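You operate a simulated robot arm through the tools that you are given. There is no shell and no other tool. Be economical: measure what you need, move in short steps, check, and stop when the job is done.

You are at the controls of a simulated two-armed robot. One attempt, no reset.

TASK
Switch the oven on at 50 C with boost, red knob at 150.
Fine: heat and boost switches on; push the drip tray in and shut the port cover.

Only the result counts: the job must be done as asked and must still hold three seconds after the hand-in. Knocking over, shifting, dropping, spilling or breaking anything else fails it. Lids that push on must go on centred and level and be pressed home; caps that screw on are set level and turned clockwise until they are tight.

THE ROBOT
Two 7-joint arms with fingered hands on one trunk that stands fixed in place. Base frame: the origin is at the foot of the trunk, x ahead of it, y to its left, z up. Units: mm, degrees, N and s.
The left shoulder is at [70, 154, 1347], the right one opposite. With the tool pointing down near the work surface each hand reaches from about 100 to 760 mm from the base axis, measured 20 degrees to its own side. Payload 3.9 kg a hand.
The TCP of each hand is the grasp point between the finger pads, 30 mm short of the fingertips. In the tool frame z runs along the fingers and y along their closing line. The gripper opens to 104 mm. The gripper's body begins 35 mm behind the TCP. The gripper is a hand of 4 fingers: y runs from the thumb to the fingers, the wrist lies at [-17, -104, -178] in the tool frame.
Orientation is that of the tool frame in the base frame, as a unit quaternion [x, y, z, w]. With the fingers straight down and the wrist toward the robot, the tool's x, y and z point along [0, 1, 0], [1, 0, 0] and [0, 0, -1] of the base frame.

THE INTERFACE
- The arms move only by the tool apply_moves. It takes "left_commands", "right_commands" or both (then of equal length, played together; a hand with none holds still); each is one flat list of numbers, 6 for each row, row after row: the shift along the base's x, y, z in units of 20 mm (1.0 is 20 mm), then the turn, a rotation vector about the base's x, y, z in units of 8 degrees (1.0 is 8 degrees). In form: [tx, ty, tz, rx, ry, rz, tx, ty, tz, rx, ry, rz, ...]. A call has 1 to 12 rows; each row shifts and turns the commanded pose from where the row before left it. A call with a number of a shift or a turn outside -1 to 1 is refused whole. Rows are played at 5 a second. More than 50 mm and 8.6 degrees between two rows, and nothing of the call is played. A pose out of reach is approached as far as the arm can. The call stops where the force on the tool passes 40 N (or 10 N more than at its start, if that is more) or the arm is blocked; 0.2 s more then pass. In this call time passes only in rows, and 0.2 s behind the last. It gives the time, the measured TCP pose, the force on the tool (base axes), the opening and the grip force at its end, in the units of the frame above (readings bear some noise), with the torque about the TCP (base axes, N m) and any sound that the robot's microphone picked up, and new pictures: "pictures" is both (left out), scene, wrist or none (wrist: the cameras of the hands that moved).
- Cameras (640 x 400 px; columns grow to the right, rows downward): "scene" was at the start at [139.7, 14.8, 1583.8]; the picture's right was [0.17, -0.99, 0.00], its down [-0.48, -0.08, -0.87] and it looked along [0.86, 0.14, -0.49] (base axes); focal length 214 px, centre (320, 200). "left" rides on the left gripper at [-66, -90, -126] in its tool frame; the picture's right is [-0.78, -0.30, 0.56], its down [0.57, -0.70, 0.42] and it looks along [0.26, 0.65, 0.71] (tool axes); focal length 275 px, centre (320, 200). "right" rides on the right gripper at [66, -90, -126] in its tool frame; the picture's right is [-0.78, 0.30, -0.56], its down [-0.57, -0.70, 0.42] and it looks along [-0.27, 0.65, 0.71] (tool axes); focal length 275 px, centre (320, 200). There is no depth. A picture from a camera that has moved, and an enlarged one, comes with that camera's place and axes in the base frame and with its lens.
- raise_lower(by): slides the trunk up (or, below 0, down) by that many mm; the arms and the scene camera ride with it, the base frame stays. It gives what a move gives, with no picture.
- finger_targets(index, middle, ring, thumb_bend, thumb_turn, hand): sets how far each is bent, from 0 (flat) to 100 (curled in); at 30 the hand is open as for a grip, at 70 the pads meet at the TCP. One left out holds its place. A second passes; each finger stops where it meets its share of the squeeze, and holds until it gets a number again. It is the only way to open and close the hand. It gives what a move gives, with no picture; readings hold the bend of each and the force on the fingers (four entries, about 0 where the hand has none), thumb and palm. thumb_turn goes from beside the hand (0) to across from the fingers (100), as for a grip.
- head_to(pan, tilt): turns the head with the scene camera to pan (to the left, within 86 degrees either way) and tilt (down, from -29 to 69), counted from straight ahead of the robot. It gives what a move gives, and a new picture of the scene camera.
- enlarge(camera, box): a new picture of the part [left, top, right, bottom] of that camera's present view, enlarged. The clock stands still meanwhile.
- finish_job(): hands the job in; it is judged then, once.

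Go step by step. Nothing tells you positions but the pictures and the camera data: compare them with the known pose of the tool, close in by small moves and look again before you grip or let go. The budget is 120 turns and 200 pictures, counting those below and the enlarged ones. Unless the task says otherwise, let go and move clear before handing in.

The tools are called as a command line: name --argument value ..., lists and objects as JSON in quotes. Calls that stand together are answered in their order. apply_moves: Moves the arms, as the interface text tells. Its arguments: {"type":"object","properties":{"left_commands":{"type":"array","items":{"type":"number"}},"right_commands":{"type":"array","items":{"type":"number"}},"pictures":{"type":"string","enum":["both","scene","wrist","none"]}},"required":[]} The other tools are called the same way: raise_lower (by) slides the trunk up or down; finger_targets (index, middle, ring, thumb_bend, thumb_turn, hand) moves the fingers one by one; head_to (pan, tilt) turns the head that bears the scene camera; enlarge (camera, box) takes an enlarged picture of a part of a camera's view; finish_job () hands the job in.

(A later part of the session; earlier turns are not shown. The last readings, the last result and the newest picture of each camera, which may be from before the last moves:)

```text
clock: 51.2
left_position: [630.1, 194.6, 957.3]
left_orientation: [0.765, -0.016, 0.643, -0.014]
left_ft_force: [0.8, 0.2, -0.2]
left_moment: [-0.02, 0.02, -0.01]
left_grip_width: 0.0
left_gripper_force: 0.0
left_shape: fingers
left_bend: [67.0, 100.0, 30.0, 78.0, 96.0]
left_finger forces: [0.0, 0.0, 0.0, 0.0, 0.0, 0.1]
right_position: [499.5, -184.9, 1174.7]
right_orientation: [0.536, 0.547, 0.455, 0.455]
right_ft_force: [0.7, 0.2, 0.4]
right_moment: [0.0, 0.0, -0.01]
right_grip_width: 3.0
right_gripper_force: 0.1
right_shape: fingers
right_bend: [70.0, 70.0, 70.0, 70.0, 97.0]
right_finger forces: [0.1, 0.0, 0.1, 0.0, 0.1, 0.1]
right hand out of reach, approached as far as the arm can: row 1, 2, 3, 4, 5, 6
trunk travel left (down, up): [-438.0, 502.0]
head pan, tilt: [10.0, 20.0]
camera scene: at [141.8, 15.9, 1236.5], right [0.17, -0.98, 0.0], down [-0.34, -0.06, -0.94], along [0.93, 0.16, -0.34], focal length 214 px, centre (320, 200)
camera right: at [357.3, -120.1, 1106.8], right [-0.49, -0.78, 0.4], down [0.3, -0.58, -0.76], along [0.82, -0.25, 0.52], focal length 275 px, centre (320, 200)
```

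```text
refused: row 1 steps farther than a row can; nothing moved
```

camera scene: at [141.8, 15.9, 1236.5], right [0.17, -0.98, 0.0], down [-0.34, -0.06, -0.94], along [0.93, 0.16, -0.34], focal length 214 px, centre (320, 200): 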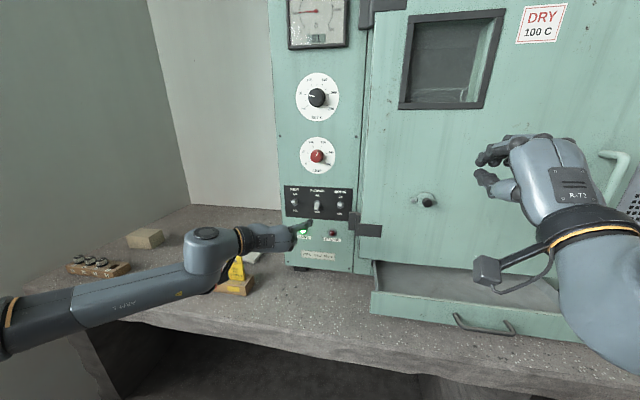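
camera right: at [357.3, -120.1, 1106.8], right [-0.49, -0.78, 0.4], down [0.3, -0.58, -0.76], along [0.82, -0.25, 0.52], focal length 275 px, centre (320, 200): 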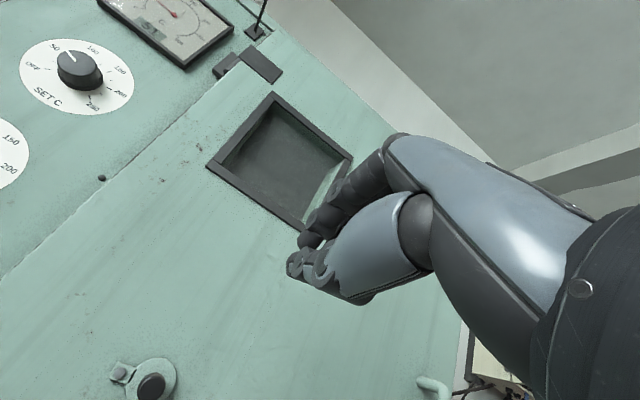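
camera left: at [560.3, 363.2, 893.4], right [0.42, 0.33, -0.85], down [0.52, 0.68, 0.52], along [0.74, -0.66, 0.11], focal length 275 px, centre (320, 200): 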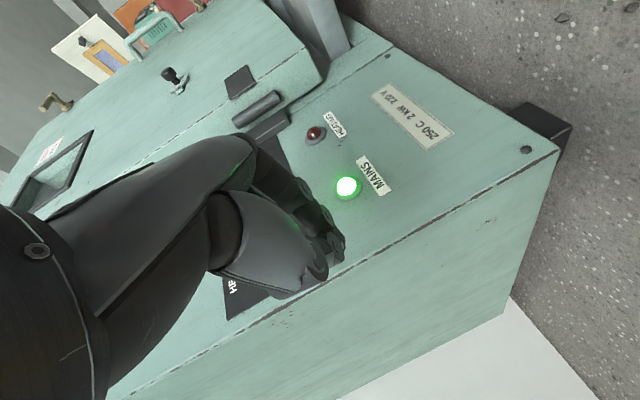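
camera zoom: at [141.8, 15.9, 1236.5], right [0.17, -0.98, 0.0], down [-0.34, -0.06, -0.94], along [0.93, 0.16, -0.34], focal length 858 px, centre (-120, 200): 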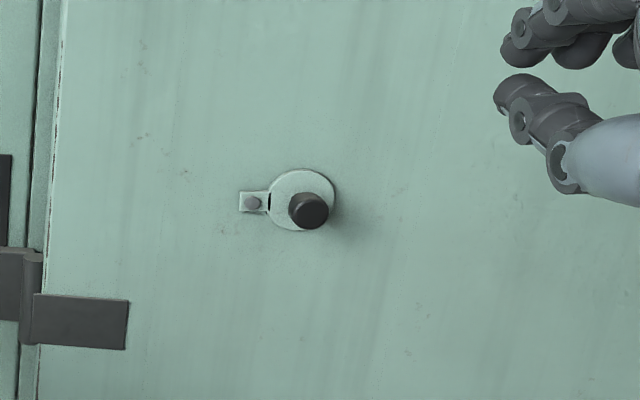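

The combined turn exceeded 8.6° per row; I resend it with the turns separated.

apply_moves --right_commands '[-0.5, 0, 0, -1, 0, 0, -0.5, 0, 0, -1, 0, 0, 0, 0, 0, -1, 0, 0, 0, 0, 0, -1, 0, 0, 0, 0, 0, -1, 0, 0, 0, 0, 0, 0, 1, 0]' --pictures "both"

```text
clock: 52.6
left_position: [629.7, 193.5, 956.7]
left_orientation: [0.766, -0.016, 0.643, -0.013]
left_ft_force: [0.2, -0.3, 1.0]
left_moment: [0.0, 0.04, 0.03]
left_grip_width: 0.0
left_gripper_force: 0.2
left_shape: fingers
left_bend: [67.0, 100.0, 30.0, 78.0, 96.0]
left_finger forces: [0.1, 0.1, 0.0, 0.0, 0.1, 0.1]
right_position: [474.8, -183.5, 1174.3]
right_orientation: [0.362, 0.712, 0.214, 0.563]
right_ft_force: [0.1, 0.0, 0.3]
right_moment: [0.02, 0.03, -0.01]
right_grip_width: 3.0
right_gripper_force: 0.1
right_shape: fingers
right_bend: [70.0, 70.0, 70.0, 70.0, 97.0]
right_finger forces: [0.1, 0.1, 0.0, 0.1, 0.1, 0.1]
trunk travel left (down, up): [-438.0, 502.0]
head pan, tilt: [10.0, 20.0]
camera scene: at [141.6, 16.3, 1236.5], right [0.17, -0.98, 0.0], down [-0.34, -0.06, -0.94], along [0.93, 0.16, -0.34], focal length 214 px, centre (320, 200)
camera right: at [324.1, -178.8, 1101.5], right [-0.37, -0.34, 0.86], down [0.27, -0.93, -0.25], along [0.89, 0.14, 0.44], focal length 275 px, centre (320, 200)
```

scene: 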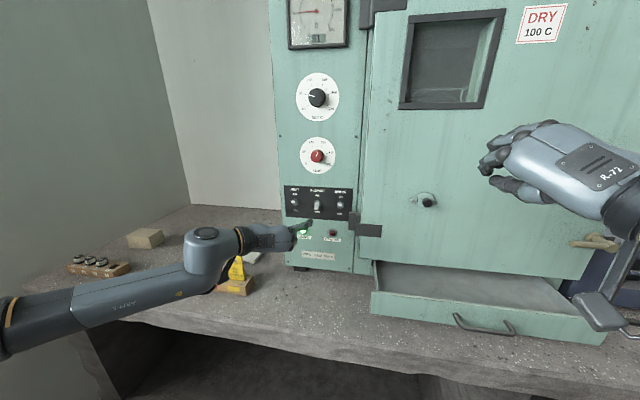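
right: 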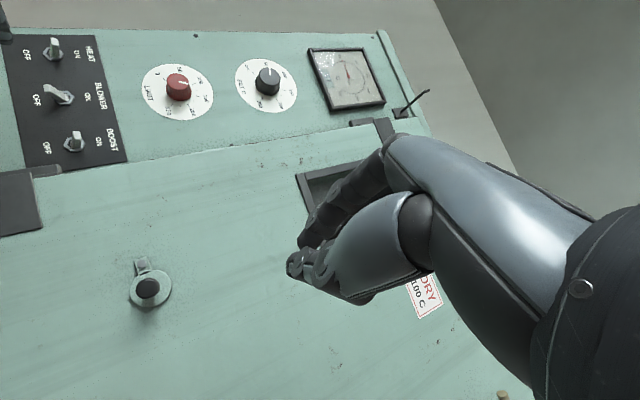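

Freed. Two cameras agree: port knob tip at about (688,−164,1046). I move the bundle in front of it.

apply_moves --right_commands '[0.5, 0.2, -0.9, 0, 0, 0.75, 0.5, 0.2, -0.9, 0, -0.9, 0, 0.8, 0.2, -0.9, 0, 0, 0, 0.8, 0.2, -0.9, 0, 0, 0, 0.8, 0.2, -0.9, 0, 0, 0, 0.8, 0, -0.9, 0, 0, 0, 0.8, 0, -0.6, 0, 0, 0]' --pictures "both"

```text
clock: 54.2
left_position: [630.8, 194.9, 956.2]
left_orientation: [0.765, -0.016, 0.643, -0.014]
left_ft_force: [-0.2, -0.1, 1.0]
left_moment: [-0.04, 0.03, 0.0]
left_grip_width: 0.1
left_gripper_force: 0.0
left_shape: fingers
left_bend: [67.0, 100.0, 30.0, 78.0, 96.0]
left_finger forces: [0.1, 0.0, 0.0, 0.1, 0.0, 0.0]
right_position: [578.7, -165.5, 1052.8]
right_orientation: [0.309, 0.693, 0.264, 0.595]
right_ft_force: [-0.7, -0.6, 0.9]
right_moment: [0.0, -0.02, 0.02]
right_grip_width: 2.9
right_gripper_force: 0.1
right_shape: fingers
right_bend: [70.0, 70.0, 70.0, 70.0, 97.0]
right_finger forces: [0.1, 0.1, 0.0, 0.0, 0.1, 0.0]
trunk travel left (down, up): [-438.0, 502.0]
head pan, tilt: [10.0, 20.0]
camera scene: at [142.3, 15.9, 1236.5], right [0.17, -0.98, 0.0], down [-0.34, -0.06, -0.94], along [0.93, 0.16, -0.34], focal length 214 px, centre (320, 200)
camera right: at [436.8, -176.0, 962.0], right [-0.44, -0.38, 0.82], down [0.4, -0.9, -0.2], along [0.81, 0.23, 0.54], focal length 275 px, centre (320, 200)
```

scene: 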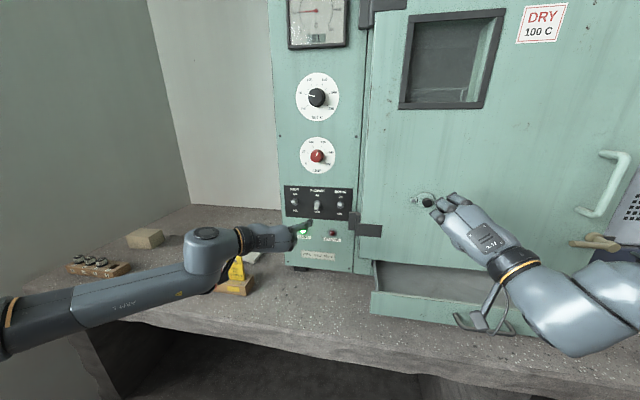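
right: 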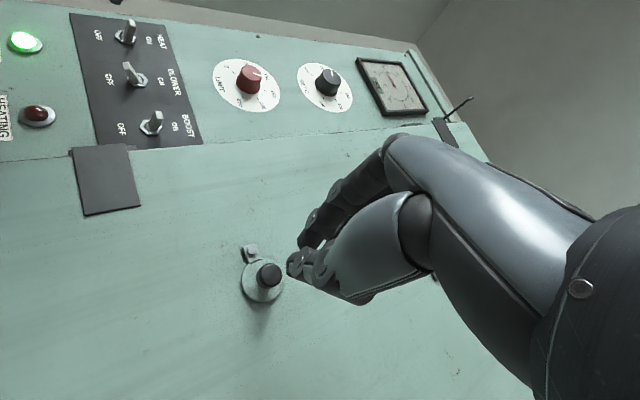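

Aligned. I advance to contact and push the knob in gently.

apply_moves --right_commands '[1, 0, 0, 0, 0, 0, 1, 0, 0, 0, 0, 0, 1, 0, 0, 0, 0, 0, 1, 0, 0, 0, 0, 0, 0.5, 0, 0, 0, 0, 0, 0.5, 0, 0, 0, 0, 0, 0.5, 0, 0, 0, 0, 0]' --pictures "wrist"

enlarge --camera "scene" --box '[370, 150, 490, 250]'

```text
clock: 55.4
left_position: [625.2, 190.8, 961.1]
left_orientation: [0.763, -0.019, 0.646, -0.013]
left_ft_force: [0.3, -0.2, -0.3]
left_moment: [0.02, 0.0, 0.02]
left_grip_width: 0.0
left_gripper_force: 0.0
left_shape: fingers
left_bend: [67.0, 100.0, 30.0, 78.0, 96.0]
left_finger forces: [0.1, 0.0, 0.1, 0.1, 0.1, 0.0]
right_position: [654.3, -159.9, 1062.4]
right_orientation: [0.302, 0.692, 0.275, 0.596]
right_ft_force: [-38.8, -0.3, 1.2]
right_moment: [-0.02, 0.39, -0.05]
right_grip_width: 0.3
right_gripper_force: 21.9
right_shape: fingers
right_bend: [72.0, 70.0, 70.0, 68.0, 97.0]
right_finger forces: [22.7, 0.0, 0.0, 0.0, 21.2, 0.0]
trunk travel left (down, up): [-438.0, 502.0]
head pan, tilt: [10.0, 20.0]
stopped in row 6 (right hand): the force on the tool passed its limit at 48 N (the readings are from after the stop); the commanded pose is now the measured one
camera right: at [515.3, -173.2, 968.5], right [-0.44, -0.39, 0.81], down [0.42, -0.89, -0.2], along [0.79, 0.25, 0.56], focal length 275 px, centre (320, 200)
```

right: 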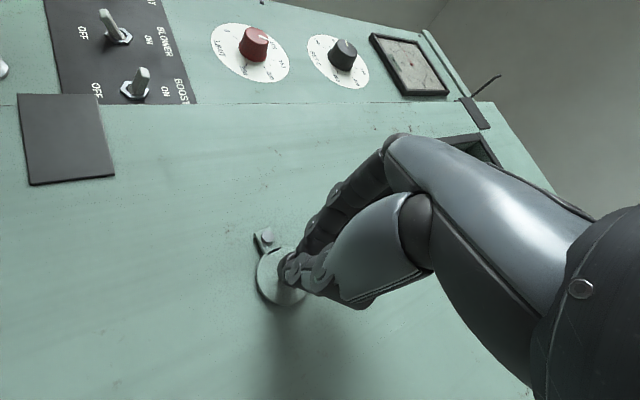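

```text
4.00 times, centred on (430, 200) of scene
camera zoom: at [133.7, 13.1, 1237.5], right [0.17, -0.99, 0.0], down [-0.33, -0.06, -0.94], along [0.93, 0.16, -0.34], focal length 858 px, centre (-120, 200)
```

zoom: 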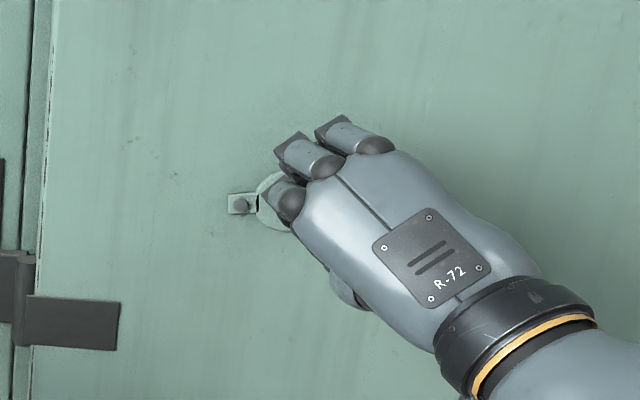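

The push met a firm stop. I back off and look closely at the flap to understand how it moves.

apply_moves --right_commands '[-1, 0, 0, 0, 0, 0, -1, -0.8, 0, 0, 0, 0, -0.5, -1, 0, 0, 0, 0, 0, -1, 0, 0, 0, 0]' --pictures "wrist"

enlarge --camera "scene" --box '[390, 170, 470, 230]'

enlarge --camera "right" --box '[200, 170, 340, 310]'

```text
clock: 56.4
left_position: [629.6, 193.6, 956.6]
left_orientation: [0.765, -0.016, 0.644, -0.015]
left_ft_force: [-0.4, 0.2, 0.0]
left_moment: [0.01, -0.02, 0.03]
left_grip_width: 0.2
left_gripper_force: 0.1
left_shape: fingers
left_bend: [67.0, 100.0, 30.0, 78.0, 96.0]
left_finger forces: [0.0, 0.1, 0.0, 0.0, 0.1, 0.1]
right_position: [613.4, -216.9, 1058.6]
right_orientation: [0.306, 0.694, 0.27, 0.593]
right_ft_force: [-1.0, 0.3, 0.3]
right_moment: [-0.01, -0.02, -0.01]
right_grip_width: 2.9
right_gripper_force: 0.0
right_shape: fingers
right_bend: [70.0, 70.0, 70.0, 70.0, 97.0]
right_finger forces: [0.0, 0.0, 0.0, 0.0, 0.1, 0.0]
trunk travel left (down, up): [-438.0, 502.0]
head pan, tilt: [10.0, 20.0]
camera right: at [473.7, -229.8, 965.7], right [-0.44, -0.39, 0.81], down [0.41, -0.89, -0.2], along [0.8, 0.24, 0.55], focal length 275 px, centre (320, 200)
```

right: 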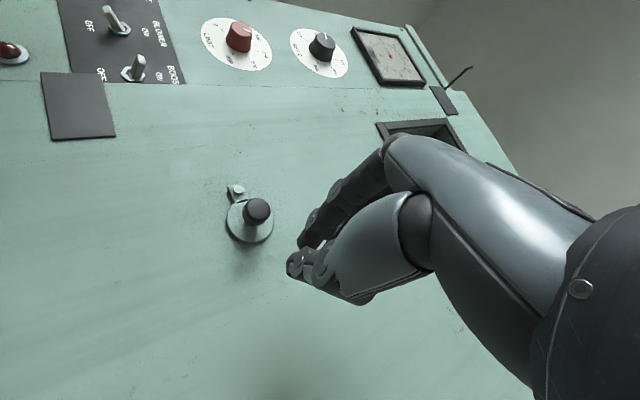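

```text
6.67 times, centred on (430, 200) of scene
camera zoom: at [141.1, 15.4, 1236.6], right [0.17, -0.98, 0.0], down [-0.34, -0.06, -0.94], along [0.93, 0.16, -0.34], focal length 1430 px, centre (-413, 200)
```

zoom: 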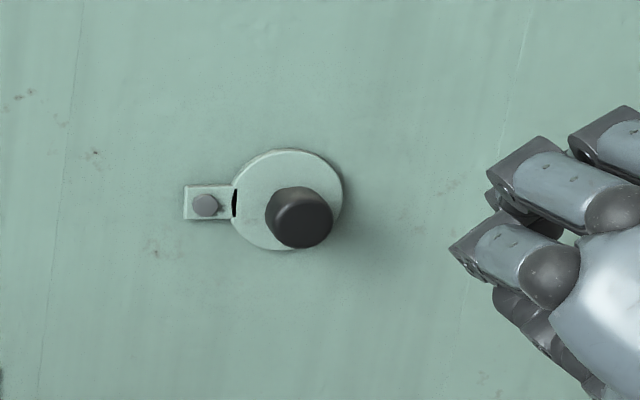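

```text
2.86 times, centred on (270, 240) of right
camera zoom: at [473.7, -229.8, 965.7], right [-0.44, -0.39, 0.81], down [0.41, -0.89, -0.2], along [0.8, 0.24, 0.55], focal length 786 px, centre (463, 86)
```

zoom: 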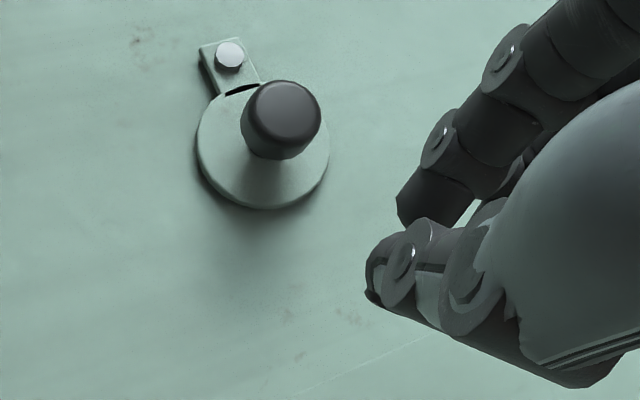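

I zoom in tightly on the flap with both cameras before deciding.

enlarge --camera "right" --box '[215, 175, 285, 250]'

enlarge --camera "scene" --box '[408, 188, 440, 212]'

```text
5.33 times, centred on (250, 212) of right
camera zoom: at [473.7, -229.8, 965.7], right [-0.44, -0.39, 0.81], down [0.41, -0.89, -0.2], along [0.8, 0.24, 0.55], focal length 1468 px, centre (693, 133)
```

zoom: 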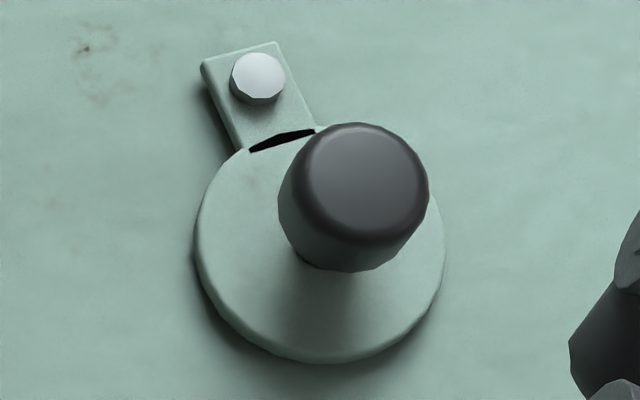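

```text
16.00 times, centred on (424, 200) of scene
camera zoom: at [141.1, 15.4, 1236.6], right [0.17, -0.98, 0.0], down [-0.34, -0.06, -0.94], along [0.93, 0.16, -0.34], focal length 3432 px, centre (-1344, 200)
```

zoom: 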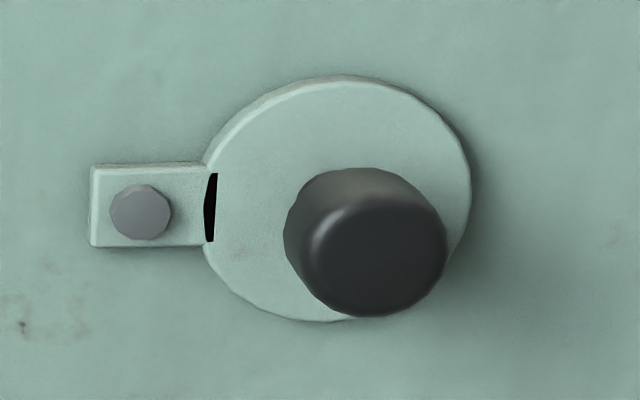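

The disc and its tab lie parallel to the door with no open hole visible, so this may already be shut. I raise the trunk to inspect the oven's top for another port.

raise_lower --by 400

head_to --pan -10 --tilt 20

```text
clock: 60.3
left_position: [629.8, 192.8, 1356.9]
left_orientation: [0.765, -0.016, 0.643, -0.014]
left_ft_force: [-0.2, -0.2, -0.1]
left_moment: [-0.01, 0.01, 0.01]
left_grip_width: 0.0
left_gripper_force: 0.1
left_shape: fingers
left_bend: [67.0, 100.0, 30.0, 78.0, 96.0]
left_finger forces: [0.1, 0.0, 0.0, 0.0, 0.1, 0.0]
right_position: [615.6, -217.1, 1456.3]
right_orientation: [0.306, 0.694, 0.27, 0.594]
right_ft_force: [0.4, 0.1, -0.2]
right_moment: [0.01, 0.02, 0.0]
right_grip_width: 2.8
right_gripper_force: 0.1
right_shape: fingers
right_bend: [70.0, 70.0, 70.0, 70.0, 97.0]
right_finger forces: [0.0, 0.0, 0.0, 0.0, 0.0, 0.0]
trunk travel left (down, up): [-838.0, 102.0]
head pan, tilt: [10.0, 20.0]
```

```text
clock: 61.1
left_position: [629.0, 193.7, 1357.6]
left_orientation: [0.765, -0.016, 0.643, -0.014]
left_ft_force: [-0.4, 0.4, -0.1]
left_moment: [-0.02, 0.01, 0.0]
left_grip_width: 0.3
left_gripper_force: 0.1
left_shape: fingers
left_bend: [67.0, 100.0, 30.0, 78.0, 96.0]
left_finger forces: [0.1, 0.1, 0.0, 0.1, 0.0, 0.0]
right_position: [614.2, -217.4, 1457.6]
right_orientation: [0.306, 0.694, 0.27, 0.593]
right_ft_force: [-0.5, -0.3, 0.3]
right_moment: [-0.01, -0.02, -0.04]
right_grip_width: 3.0
right_gripper_force: 0.0
right_shape: fingers
right_bend: [70.0, 70.0, 70.0, 70.0, 97.0]
right_finger forces: [0.0, 0.0, 0.1, 0.1, 0.1, 0.0]
trunk travel left (down, up): [-838.0, 102.0]
head pan, tilt: [-10.0, 20.0]
camera scene: at [141.9, -16.4, 1636.5], right [-0.17, -0.98, 0.0], down [-0.34, 0.06, -0.94], along [0.93, -0.16, -0.34], focal length 214 px, centre (320, 200)
```

scene: 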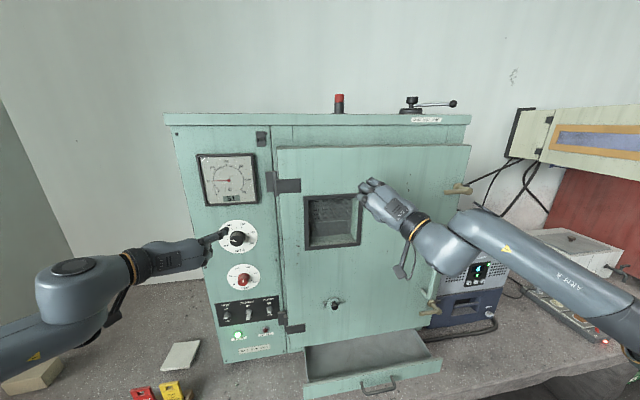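

enlarge --camera "scene" --box '[310, 80, 480, 140]'

enlarge --camera "scene" --box '[270, 270, 450, 400]'

enlarge --camera "scene" --box '[300, 280, 380, 330]'

```text
3.76 times, centred on (395, 110) of scene
camera zoom: at [141.9, -16.4, 1636.5], right [-0.17, -0.98, 0.0], down [-0.34, 0.06, -0.94], along [0.93, -0.16, -0.34], focal length 807 px, centre (38, 539)
```

zoom: 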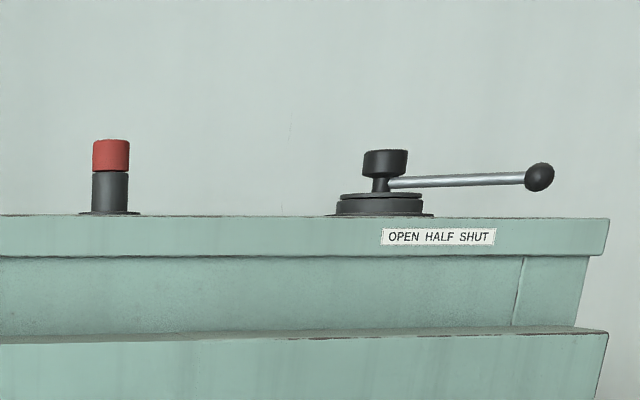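

```text
3.08 times, centred on (360, 335) of scene
camera zoom: at [141.9, -16.4, 1636.5], right [-0.17, -0.98, 0.0], down [-0.34, 0.06, -0.94], along [0.93, -0.16, -0.34], focal length 660 px, centre (197, -215)
```

zoom: 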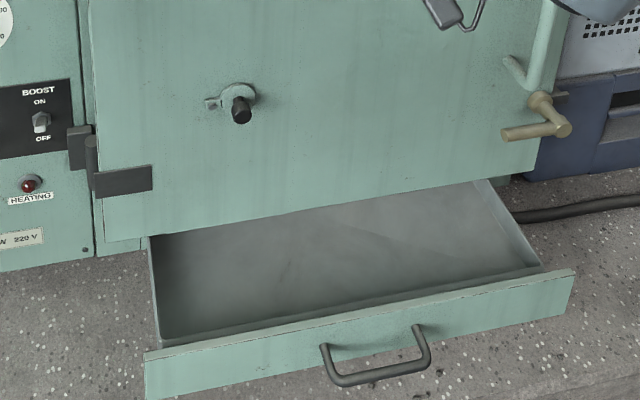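

```text
8.00 times, centred on (340, 305) of scene
camera zoom: at [141.9, -16.4, 1636.5], right [-0.17, -0.98, 0.0], down [-0.34, 0.06, -0.94], along [0.93, -0.16, -0.34], focal length 1716 px, centre (160, -640)
```

zoom: 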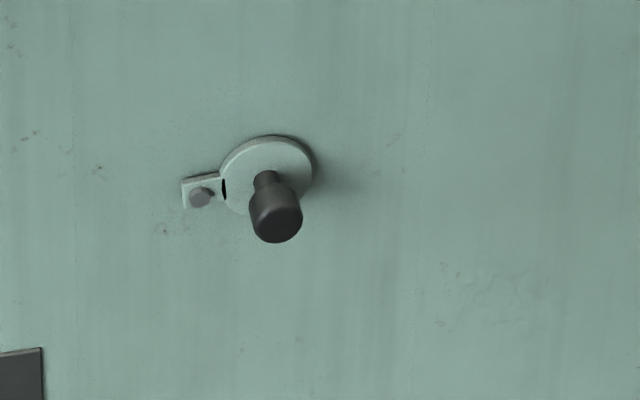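

The disc is flush with the door but its arm sits about 5° off level, so it evidently swings in the door plane about the bolt at (y−135, z1041). I lower the trunk again and prepare to grip its knob to find which way it swings.

raise_lower --by -400

finger_targets --hand "right" --index 45 --middle 45 --ring 45 --thumb_bend 45

apply_moves --right_commands '[0, 1, -0.3, 0, 0, 0, 0, 1, -0.3, 0, 0, 0, 0, 0.6, 0, 0, 0, 0, 0.7, 0, 0, 0, 0, 0, 0.7, 0, 0, 0, 0, 0]'

enlarge --camera "right" --box '[240, 180, 400, 330]'

```text
clock: 64.9
left_position: [629.2, 194.3, 957.2]
left_orientation: [0.765, -0.016, 0.643, -0.014]
left_ft_force: [-0.1, -0.5, -0.2]
left_moment: [0.0, 0.02, 0.02]
left_grip_width: 0.1
left_gripper_force: 0.1
left_shape: fingers
left_bend: [67.0, 100.0, 30.0, 78.0, 96.0]
left_finger forces: [0.0, 0.2, 0.0, 0.0, 0.1, 0.1]
right_position: [614.6, -216.3, 1057.8]
right_orientation: [0.306, 0.693, 0.269, 0.594]
right_ft_force: [0.7, -0.1, 1.0]
right_moment: [0.03, -0.07, 0.0]
right_grip_width: 2.6
right_gripper_force: 0.0
right_shape: fingers
right_bend: [70.0, 70.0, 70.0, 70.0, 97.0]
right_finger forces: [0.0, 0.1, 0.0, 0.0, 0.0, 0.0]
trunk travel left (down, up): [-438.0, 502.0]
head pan, tilt: [-10.0, 20.0]
```

```text
clock: 65.9
left_position: [630.2, 193.9, 956.2]
left_orientation: [0.765, -0.016, 0.644, -0.014]
left_ft_force: [-0.1, 0.2, -0.3]
left_moment: [0.04, -0.01, 0.0]
left_grip_width: 0.2
left_gripper_force: 0.1
left_shape: fingers
left_bend: [67.0, 100.0, 30.0, 78.0, 96.0]
left_finger forces: [0.0, 0.1, 0.1, 0.0, 0.1, 0.0]
right_position: [615.6, -217.8, 1057.3]
right_orientation: [0.306, 0.693, 0.27, 0.594]
right_ft_force: [0.9, 0.0, -0.4]
right_moment: [0.01, -0.01, 0.0]
right_grip_width: 66.0
right_gripper_force: 0.1
right_shape: fingers
right_bend: [45.0, 45.0, 45.0, 45.0, 97.0]
right_finger forces: [0.0, 0.0, 0.0, 0.0, 0.0, 0.0]
trunk travel left (down, up): [-438.0, 502.0]
head pan, tilt: [-10.0, 20.0]
```

```text
clock: 67.1
left_position: [630.6, 193.6, 955.6]
left_orientation: [0.765, -0.016, 0.643, -0.014]
left_ft_force: [0.0, 0.8, -0.7]
left_moment: [0.02, -0.02, 0.01]
left_grip_width: 0.0
left_gripper_force: 0.1
left_shape: fingers
left_bend: [67.0, 100.0, 30.0, 78.0, 96.0]
left_finger forces: [0.1, 0.0, 0.0, 0.1, 0.0, 0.0]
right_position: [642.7, -166.2, 1045.2]
right_orientation: [0.306, 0.694, 0.269, 0.594]
right_ft_force: [0.7, 0.5, 0.0]
right_moment: [0.0, 0.0, 0.01]
right_grip_width: 66.5
right_gripper_force: 0.0
right_shape: fingers
right_bend: [45.0, 45.0, 45.0, 45.0, 97.0]
right_finger forces: [0.1, 0.1, 0.1, 0.0, 0.0, 0.0]
trunk travel left (down, up): [-438.0, 502.0]
head pan, tilt: [-10.0, 20.0]
camera scene: at [142.1, -16.3, 1236.5], right [-0.17, -0.98, 0.0], down [-0.34, 0.06, -0.94], along [0.93, -0.16, -0.34], focal length 214 px, centre (320, 200)
camera right: at [502.4, -177.4, 953.5], right [-0.44, -0.39, 0.81], down [0.41, -0.89, -0.2], along [0.8, 0.24, 0.55], focal length 275 px, centre (320, 200)
```

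scene: 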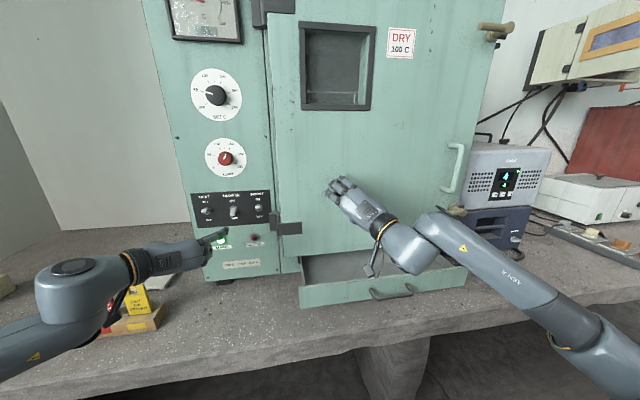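
right: 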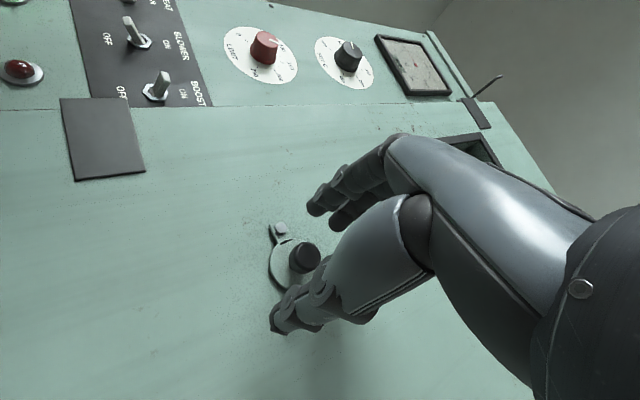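

```text
2.67 times, centred on (320, 255) of right
camera zoom: at [502.4, -177.4, 953.5], right [-0.44, -0.39, 0.81], down [0.41, -0.89, -0.2], along [0.8, 0.24, 0.55], focal length 734 px, centre (320, 53)
```

zoom: 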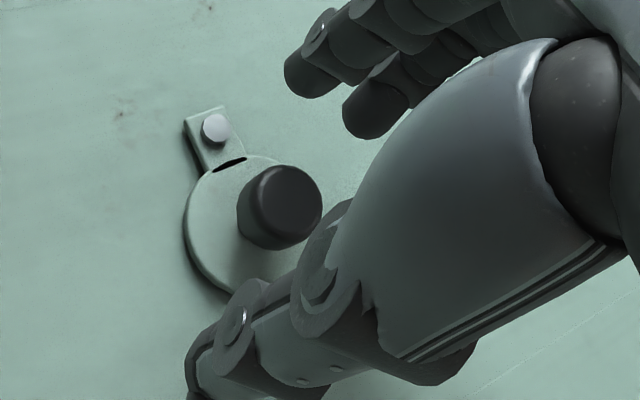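

The knob is between thumb and fingers. I centre by (+3,+5) mm, advance 35 mm, and close.

apply_moves --right_commands '[0.6, 0.15, 0.25, 0, 0, 0, 0.6, 0, 0, 0, 0, 0, 0.5, 0, 0, 0, 0, 0]' --pictures "wrist"

finger_targets --hand "right" --index 66 --middle 66 --ring 66 --thumb_bend 66

enlarge --camera "right" --box '[220, 180, 380, 330]'

```text
clock: 67.9
left_position: [625.7, 194.8, 959.0]
left_orientation: [0.764, -0.016, 0.644, -0.014]
left_ft_force: [1.1, -0.3, -0.1]
left_moment: [0.03, 0.01, -0.01]
left_grip_width: 0.0
left_gripper_force: 0.1
left_shape: fingers
left_bend: [67.0, 100.0, 30.0, 78.0, 96.0]
left_finger forces: [0.0, 0.0, 0.0, 0.0, 0.0, 0.0]
right_position: [671.4, -159.1, 1054.4]
right_orientation: [0.303, 0.693, 0.272, 0.595]
right_ft_force: [-21.9, 2.5, -4.2]
right_moment: [-0.09, -0.78, 0.32]
right_grip_width: 66.2
right_gripper_force: 11.2
right_shape: fingers
right_bend: [45.0, 46.0, 46.0, 45.0, 97.0]
right_finger forces: [0.0, 15.2, 7.3, 0.0, 0.1, 0.0]
trunk travel left (down, up): [-438.0, 502.0]
head pan, tilt: [-10.0, 20.0]
camera right: at [532.1, -172.9, 962.0], right [-0.44, -0.39, 0.81], down [0.41, -0.89, -0.2], along [0.8, 0.25, 0.55], focal length 275 px, centre (320, 200)
```

right: 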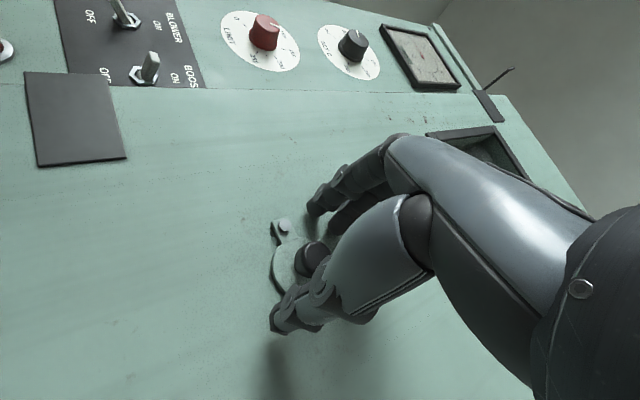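

```text
clock: 68.9
left_position: [627.3, 195.0, 957.6]
left_orientation: [0.764, -0.017, 0.645, -0.014]
left_ft_force: [0.4, -1.0, 0.3]
left_moment: [-0.01, 0.03, 0.02]
left_grip_width: 0.0
left_gripper_force: 0.0
left_shape: fingers
left_bend: [67.0, 100.0, 30.0, 78.0, 96.0]
left_finger forces: [0.1, 0.0, 0.0, 0.1, 0.1, 0.0]
right_position: [675.5, -162.6, 1053.9]
right_orientation: [0.305, 0.693, 0.269, 0.595]
right_ft_force: [-8.5, 2.4, 6.1]
right_moment: [0.04, -0.37, 0.05]
right_grip_width: 25.9
right_gripper_force: 11.9
right_shape: fingers
right_bend: [61.0, 63.0, 66.0, 61.0, 96.0]
right_finger forces: [5.1, 14.2, 0.1, 0.0, 4.6, 0.1]
trunk travel left (down, up): [-438.0, 502.0]
head pan, tilt: [-10.0, 20.0]
```

```text
2.67 times, centred on (300, 255) of right
camera zoom: at [534.8, -174.4, 961.4], right [-0.44, -0.39, 0.81], down [0.41, -0.89, -0.2], along [0.8, 0.24, 0.55], focal length 734 px, centre (373, 53)
```

zoom: 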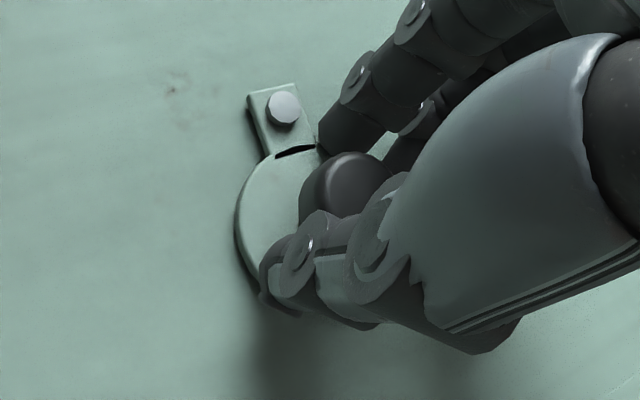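

The knob is held (26 mm). I try a small downward swing and read the forces.

apply_moves --right_commands '[-0.1, 0, 0, 0, 0, 0, 0, 0, -0.3, 0, 0, 0, 0, 0, -0.3, 0, 0, 0]' --pictures "none"

enlarge --camera "right" --box '[220, 180, 380, 330]'

```text
clock: 69.7
left_position: [630.0, 196.0, 955.1]
left_orientation: [0.766, -0.015, 0.642, -0.014]
left_ft_force: [0.4, 0.4, -0.2]
left_moment: [-0.02, 0.0, -0.04]
left_grip_width: 0.0
left_gripper_force: 0.1
left_shape: fingers
left_bend: [67.0, 100.0, 30.0, 78.0, 96.0]
left_finger forces: [0.0, 0.0, 0.0, 0.0, 0.1, 0.0]
right_position: [675.8, -160.6, 1035.1]
right_orientation: [0.306, 0.695, 0.27, 0.592]
right_ft_force: [-3.4, -3.5, 2.8]
right_moment: [0.04, -0.08, -0.11]
right_grip_width: 12.8
right_gripper_force: 2.8
right_shape: fingers
right_bend: [66.0, 67.0, 66.0, 66.0, 97.0]
right_finger forces: [4.5, 1.1, 0.0, 0.0, 0.0, 0.0]
trunk travel left (down, up): [-438.0, 502.0]
head pan, tilt: [-10.0, 20.0]
```

```text
2.67 times, centred on (300, 255) of right
camera zoom: at [535.2, -172.7, 944.7], right [-0.43, -0.39, 0.81], down [0.41, -0.89, -0.21], along [0.8, 0.24, 0.54], focal length 734 px, centre (373, 53)
```

zoom: 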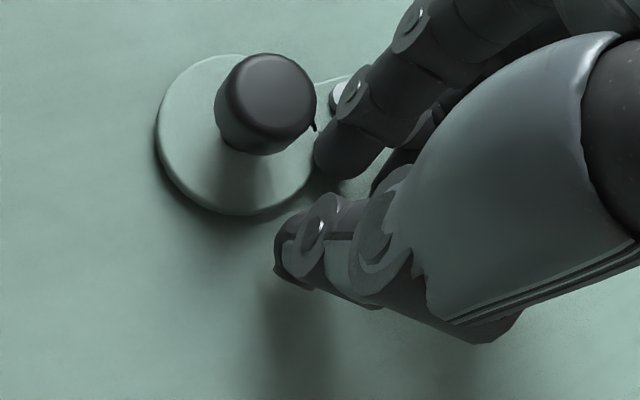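

The cover swung downward about its bolt and slipped out of the grip. I back off to see whether a hole was uncovered or covered.

finger_targets --hand "right" --index 45 --middle 45 --ring 45 --thumb_bend 45

apply_moves --right_commands '[-1, 0, 0, 0, 0, 0, -1, 0, 0, 0, 0, 0, -0.5, -1, 0, 0, 0, 0, -0.5, -1, 0, 0, 0, 0, 0, -1, 0, 0, 0, 0]' --pictures "wrist"

enlarge --camera "scene" --box '[290, 160, 390, 260]'

```text
clock: 70.7
left_position: [627.0, 192.1, 959.5]
left_orientation: [0.764, -0.017, 0.645, -0.015]
left_ft_force: [0.0, 0.0, -1.0]
left_moment: [-0.01, -0.02, 0.0]
left_grip_width: 0.0
left_gripper_force: 0.1
left_shape: fingers
left_bend: [67.0, 100.0, 30.0, 78.0, 96.0]
left_finger forces: [0.1, 0.0, 0.0, 0.1, 0.0, 0.1]
right_position: [672.2, -163.9, 1039.0]
right_orientation: [0.307, 0.692, 0.271, 0.594]
right_ft_force: [-20.8, -13.2, -6.7]
right_moment: [0.16, -0.46, -0.32]
right_grip_width: 46.5
right_gripper_force: 13.8
right_shape: fingers
right_bend: [59.0, 49.0, 48.0, 45.0, 97.0]
right_finger forces: [9.5, 8.8, 9.0, 0.0, 0.1, 0.0]
trunk travel left (down, up): [-438.0, 502.0]
head pan, tilt: [-10.0, 20.0]
```

```text
clock: 71.9
left_position: [630.1, 193.3, 955.8]
left_orientation: [0.766, -0.016, 0.643, -0.014]
left_ft_force: [-0.3, 0.3, -0.4]
left_moment: [-0.02, -0.03, -0.02]
left_grip_width: 0.0
left_gripper_force: 0.1
left_shape: fingers
left_bend: [67.0, 100.0, 30.0, 78.0, 96.0]
left_finger forces: [0.0, 0.1, 0.0, 0.0, 0.1, 0.0]
right_position: [611.7, -222.6, 1038.7]
right_orientation: [0.306, 0.694, 0.27, 0.594]
right_ft_force: [0.5, -0.9, 0.4]
right_moment: [-0.04, -0.03, 0.0]
right_grip_width: 66.1
right_gripper_force: 0.0
right_shape: fingers
right_bend: [45.0, 45.0, 45.0, 45.0, 97.0]
right_finger forces: [0.0, 0.0, 0.0, 0.1, 0.1, 0.0]
trunk travel left (down, up): [-438.0, 502.0]
head pan, tilt: [-10.0, 20.0]
camera right: at [470.8, -234.1, 946.8], right [-0.44, -0.39, 0.81], down [0.41, -0.89, -0.2], along [0.8, 0.24, 0.55], focal length 275 px, centre (320, 200)
```

right: 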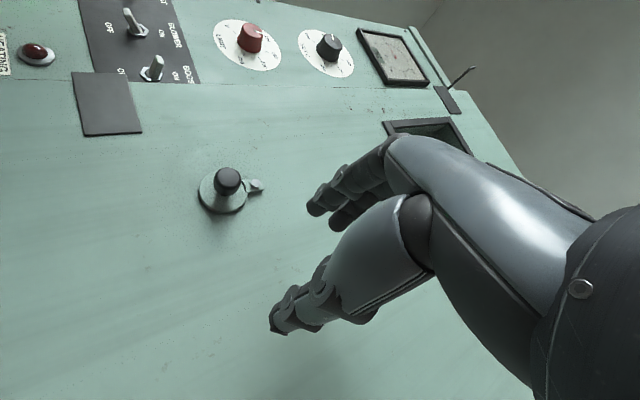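

```text
4.00 times, centred on (340, 210) of scene
camera zoom: at [141.8, -16.8, 1236.5], right [-0.17, -0.98, 0.0], down [-0.34, 0.06, -0.94], along [0.93, -0.16, -0.34], focal length 858 px, centre (240, 160)
```

zoom: 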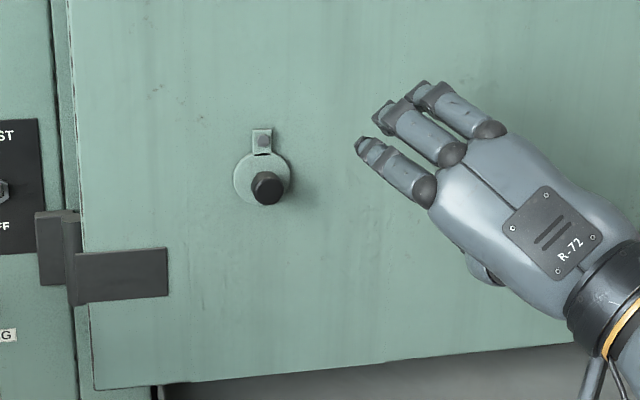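

The cover now hangs straight below its bolt, which is the natural shut position. I zoom in to verify this.

enlarge --camera "scene" --box '[325, 185, 365, 215]'

enlarge --camera "right" --box '[180, 140, 290, 230]'

```text
13.33 times, centred on (345, 200) of scene
camera zoom: at [141.8, -16.8, 1236.5], right [-0.17, -0.98, 0.0], down [-0.34, 0.06, -0.94], along [0.93, -0.16, -0.34], focal length 2860 px, centre (-13, 200)
```

zoom: 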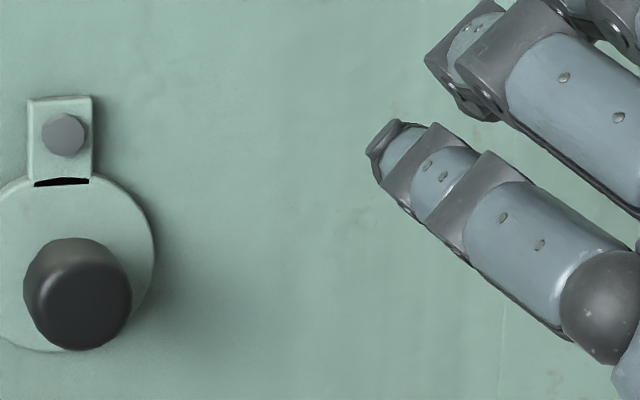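

```text
4.44 times, centred on (235, 185) of right
camera zoom: at [470.8, -234.1, 946.8], right [-0.44, -0.39, 0.81], down [0.41, -0.89, -0.2], along [0.8, 0.24, 0.55], focal length 1224 px, centre (698, 267)
```

zoom: 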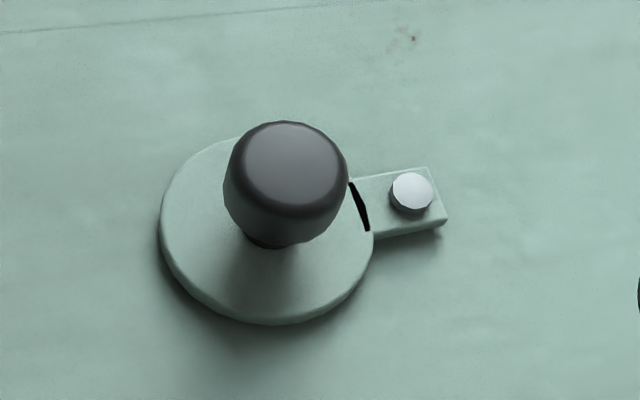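

The cover arm is vertical, so I take it as shut. Next is the tray: its front is at x≈594 (top z≈835) and the handle bar at about (556,−291,786). I raise the left arm clear of the tags, bring the right hand back in line with the handle, then lower the trunk.

finger_targets --hand "right" --index 70 --middle 70 --ring 70 --thumb_bend 70

apply_moves --left_commands '[-0.5, 0, 1, 0, 0, 0, -0.5, 0, 1, 0, 0, 0, -0.5, 0, 1, 0, 0, 0, 0, 0, 1, 0, 0, 0, 0, 0, 1, 0, 0, 0, 0, 0, 1, 0, 0, 0, 0, 0, 1, 0, 0, 0, 0, 0, 1, 0, 0, 0, 0, 0, 1, 0, 0, 0]' --right_commands '[-0.7, -0.4, 0, 0, 0, 0, -0.7, -0.4, 0, 0, 0, 0, -0.7, -0.4, 0, 0, 0, 0, -0.7, -0.4, 0, 0.5, 0, 0, -0.7, -0.4, 0, 0.5, 0, 0, -0.7, -0.4, 0, 0.5, 0, 0, -0.7, -0.4, 0, 0.5, 0, 0, -0.7, -0.4, 0, 0, 0, 0, -0.3, -0.3, 0, 0, 0, 0]' --pictures "none"

raise_lower --by -150

head_to --pan -20 --tilt 30

```text
clock: 72.9
left_position: [630.4, 193.1, 955.3]
left_orientation: [0.765, -0.016, 0.643, -0.014]
left_ft_force: [-0.5, 0.3, -0.5]
left_moment: [0.0, 0.01, -0.03]
left_grip_width: 0.0
left_gripper_force: 0.1
left_shape: fingers
left_bend: [67.0, 100.0, 30.0, 78.0, 96.0]
left_finger forces: [0.0, 0.0, 0.1, 0.0, 0.0, 0.0]
right_position: [612.0, -222.1, 1038.6]
right_orientation: [0.306, 0.694, 0.27, 0.594]
right_ft_force: [0.8, 0.4, -0.3]
right_moment: [-0.03, 0.01, -0.01]
right_grip_width: 3.1
right_gripper_force: 0.1
right_shape: fingers
right_bend: [70.0, 70.0, 70.0, 70.0, 97.0]
right_finger forces: [0.1, 0.0, 0.0, 0.1, 0.0, 0.0]
trunk travel left (down, up): [-438.0, 502.0]
head pan, tilt: [-10.0, 20.0]
```

```text
clock: 74.9
left_position: [599.8, 192.9, 1138.5]
left_orientation: [0.765, -0.017, 0.644, -0.014]
left_ft_force: [0.5, -0.3, 0.5]
left_moment: [-0.01, -0.02, 0.01]
left_grip_width: 0.1
left_gripper_force: 0.0
left_shape: fingers
left_bend: [67.0, 100.0, 30.0, 78.0, 96.0]
left_finger forces: [0.0, 0.0, 0.0, 0.0, 0.1, 0.0]
right_position: [496.1, -292.1, 1038.0]
right_orientation: [0.386, 0.649, 0.364, 0.545]
right_ft_force: [0.5, -0.6, -0.9]
right_moment: [0.01, -0.04, 0.02]
right_grip_width: 3.4
right_gripper_force: 0.1
right_shape: fingers
right_bend: [70.0, 70.0, 70.0, 70.0, 97.0]
right_finger forces: [0.0, 0.0, 0.0, 0.0, 0.0, 0.0]
trunk travel left (down, up): [-438.0, 502.0]
head pan, tilt: [-10.0, 20.0]
```

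```text
clock: 76.7
left_position: [599.7, 192.6, 988.5]
left_orientation: [0.765, -0.016, 0.643, -0.014]
left_ft_force: [-0.2, -0.1, 0.1]
left_moment: [-0.03, 0.01, -0.01]
left_grip_width: 0.2
left_gripper_force: 0.0
left_shape: fingers
left_bend: [67.0, 100.0, 30.0, 78.0, 96.0]
left_finger forces: [0.0, 0.0, 0.1, 0.0, 0.0, 0.0]
right_position: [496.3, -292.7, 888.4]
right_orientation: [0.386, 0.649, 0.362, 0.546]
right_ft_force: [-0.5, 0.6, 0.1]
right_moment: [-0.02, -0.05, 0.03]
right_grip_width: 3.1
right_gripper_force: 0.1
right_shape: fingers
right_bend: [70.0, 70.0, 70.0, 70.0, 97.0]
right_finger forces: [0.0, 0.0, 0.0, 0.1, 0.0, 0.0]
trunk travel left (down, up): [-288.0, 652.0]
head pan, tilt: [-10.0, 20.0]
```

```text
clock: 77.4
left_position: [599.2, 193.4, 988.0]
left_orientation: [0.765, -0.016, 0.643, -0.014]
left_ft_force: [0.1, -0.7, 0.3]
left_moment: [0.03, 0.0, 0.01]
left_grip_width: 0.3
left_gripper_force: 0.0
left_shape: fingers
left_bend: [67.0, 100.0, 30.0, 78.0, 96.0]
left_finger forces: [0.0, 0.0, 0.1, 0.0, 0.0, 0.0]
right_position: [496.3, -293.1, 887.5]
right_orientation: [0.386, 0.649, 0.363, 0.546]
right_ft_force: [0.1, -0.2, 0.6]
right_moment: [-0.01, 0.02, -0.02]
right_grip_width: 2.8
right_gripper_force: 0.2
right_shape: fingers
right_bend: [70.0, 70.0, 70.0, 70.0, 97.0]
right_finger forces: [0.0, 0.0, 0.1, 0.0, 0.1, 0.0]
trunk travel left (down, up): [-288.0, 652.0]
head pan, tilt: [-20.0, 30.0]
camera scene: at [135.0, -31.3, 1070.5], right [-0.34, -0.94, 0.0], down [-0.47, 0.17, -0.87], along [0.81, -0.3, -0.5], focal length 214 px, centre (320, 200)
```

scene: 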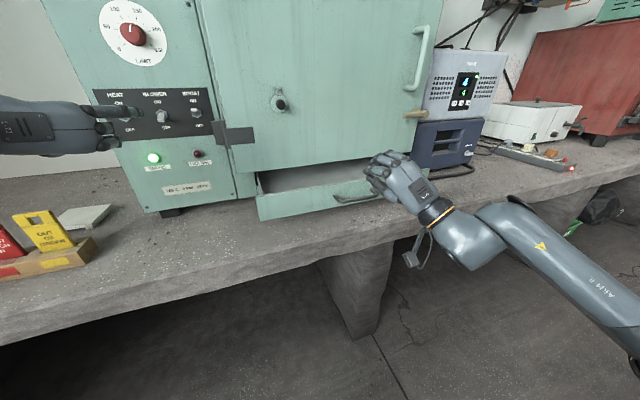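

The bench top is at z≈720, so the wrist must come in from the side. I roll the right hand to −85° with about 20° downward pitch, and then check.

apply_moves --right_commands '[0, 0, 0, -1, 0, 0, 0, 0, 0, -1, 0, 0, 0, 0, 0, -1, 0, 0, 0, 0, 0, -1, 0, 0, 0, 0, 0, -1, 0, 0, 0, 0, 0, -1, 0, 0, 0, 0, 0, -1, 0, 0, -0.5, 0, 0, 0, 0.8, 0, -0.5, 0, 0, 0, 0.8, 0]'

```text
clock: 79.2
left_position: [598.0, 192.6, 987.7]
left_orientation: [0.766, -0.016, 0.643, -0.013]
left_ft_force: [0.7, -0.7, 0.4]
left_moment: [0.01, 0.04, 0.01]
left_grip_width: 0.0
left_gripper_force: 0.1
left_shape: fingers
left_bend: [67.0, 100.0, 30.0, 78.0, 96.0]
left_finger forces: [0.0, 0.1, 0.1, 0.1, 0.1, 0.0]
right_position: [538.0, -267.9, 818.2]
right_orientation: [0.087, 0.758, 0.011, 0.647]
right_ft_force: [0.5, -1.7, 15.0]
right_moment: [0.0, -0.35, -0.02]
right_grip_width: 3.7
right_gripper_force: 7.5
right_shape: fingers
right_bend: [70.0, 70.0, 70.0, 69.0, 100.0]
right_finger forces: [9.9, 0.1, 0.0, 0.1, 5.3, 0.0]
right hand out of reach, approached as far as the arm can: row 6, 7, 8, 9
trunk travel left (down, up): [-288.0, 652.0]
head pan, tilt: [-20.0, 30.0]
stopped in row 9 (right hand): the force on the tool passed its limit at 50 N (the readings are from after the stop); the commanded pose is now the measured one
camera scene: at [134.1, -31.3, 1070.7], right [-0.34, -0.94, 0.0], down [-0.47, 0.17, -0.87], along [0.81, -0.3, -0.5], focal length 214 px, centre (320, 200)
camera right: at [394.6, -333.2, 762.1], right [-0.4, 0.23, 0.89], down [0.42, -0.82, 0.4], along [0.82, 0.53, 0.23], focal length 275 px, centre (320, 200)
```

scene: 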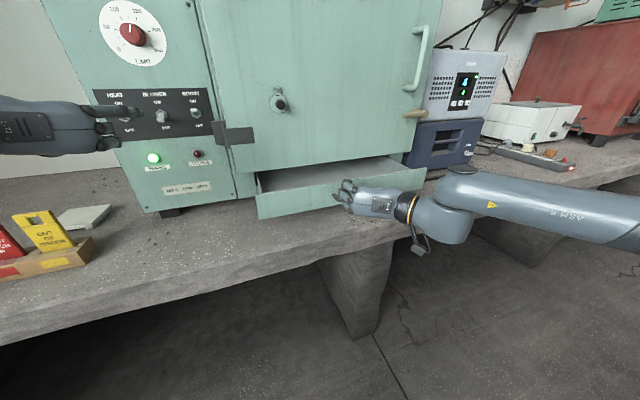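
right: 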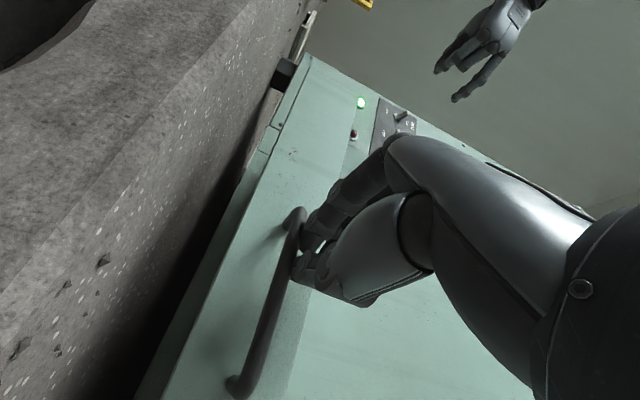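

The arm drifted down while out of reach and came to rest on the handle, with light force and nothing disturbed. I lift and back off, then line up with the middle of the bar.

apply_moves --right_commands '[0, 0, 0.5, 0, 0, 0, -0.7, -0.4, 0.2, 0, 0, 0, -0.7, -0.4, 0, 0, 0, 0, -0.7, -0.4, 0, 0, 0, 0]' --pictures "both"

```text
clock: 80.1
left_position: [598.8, 194.2, 989.0]
left_orientation: [0.765, -0.016, 0.643, -0.013]
left_ft_force: [0.2, 0.5, -0.4]
left_moment: [-0.01, -0.02, 0.02]
left_grip_width: 0.2
left_gripper_force: 0.0
left_shape: fingers
left_bend: [67.0, 100.0, 30.0, 78.0, 96.0]
left_finger forces: [0.0, 0.1, 0.1, 0.0, 0.0, 0.1]
right_position: [520.8, -273.0, 818.9]
right_orientation: [0.084, 0.75, 0.016, 0.656]
right_ft_force: [0.5, 4.1, 17.6]
right_moment: [0.15, -0.46, 0.09]
right_grip_width: 4.3
right_gripper_force: 9.2
right_shape: fingers
right_bend: [67.0, 70.0, 70.0, 71.0, 99.0]
right_finger forces: [13.1, 0.0, 0.0, 0.1, 4.6, 0.1]
right hand out of reach, approached as far as the arm can: row 1, 2, 3, 4
trunk travel left (down, up): [-288.0, 652.0]
head pan, tilt: [-20.0, 30.0]
stopped in row 4 (right hand): the force on the tool passed its limit at 44 N (the readings are from after the stop); the commanded pose is now the measured one
camera scene: at [134.1, -30.6, 1070.5], right [-0.34, -0.94, 0.0], down [-0.47, 0.17, -0.87], along [0.81, -0.3, -0.5], focal length 214 px, centre (320, 200)
camera right: at [379.1, -340.5, 758.1], right [-0.42, 0.23, 0.88], down [0.42, -0.81, 0.41], along [0.81, 0.54, 0.25], focal length 275 px, centre (320, 200)
```

scene: 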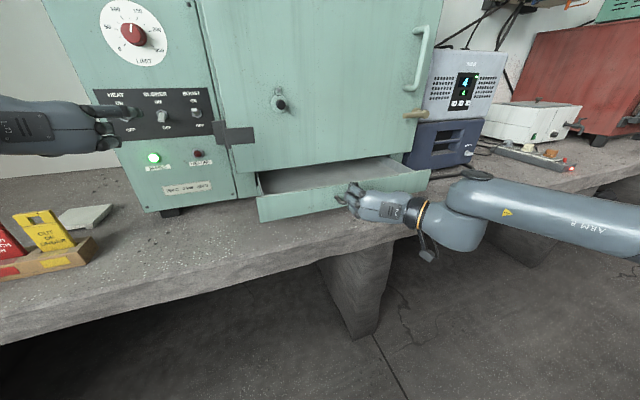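
right: 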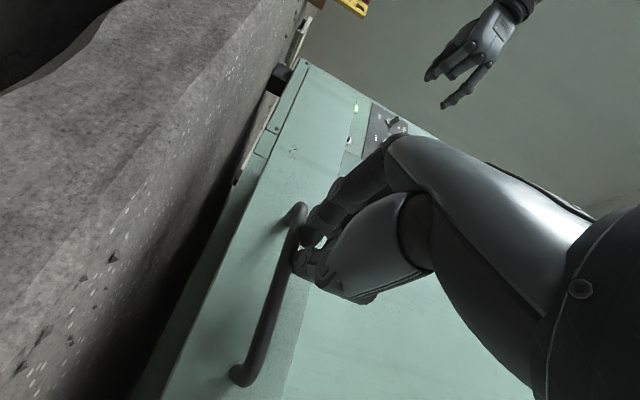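

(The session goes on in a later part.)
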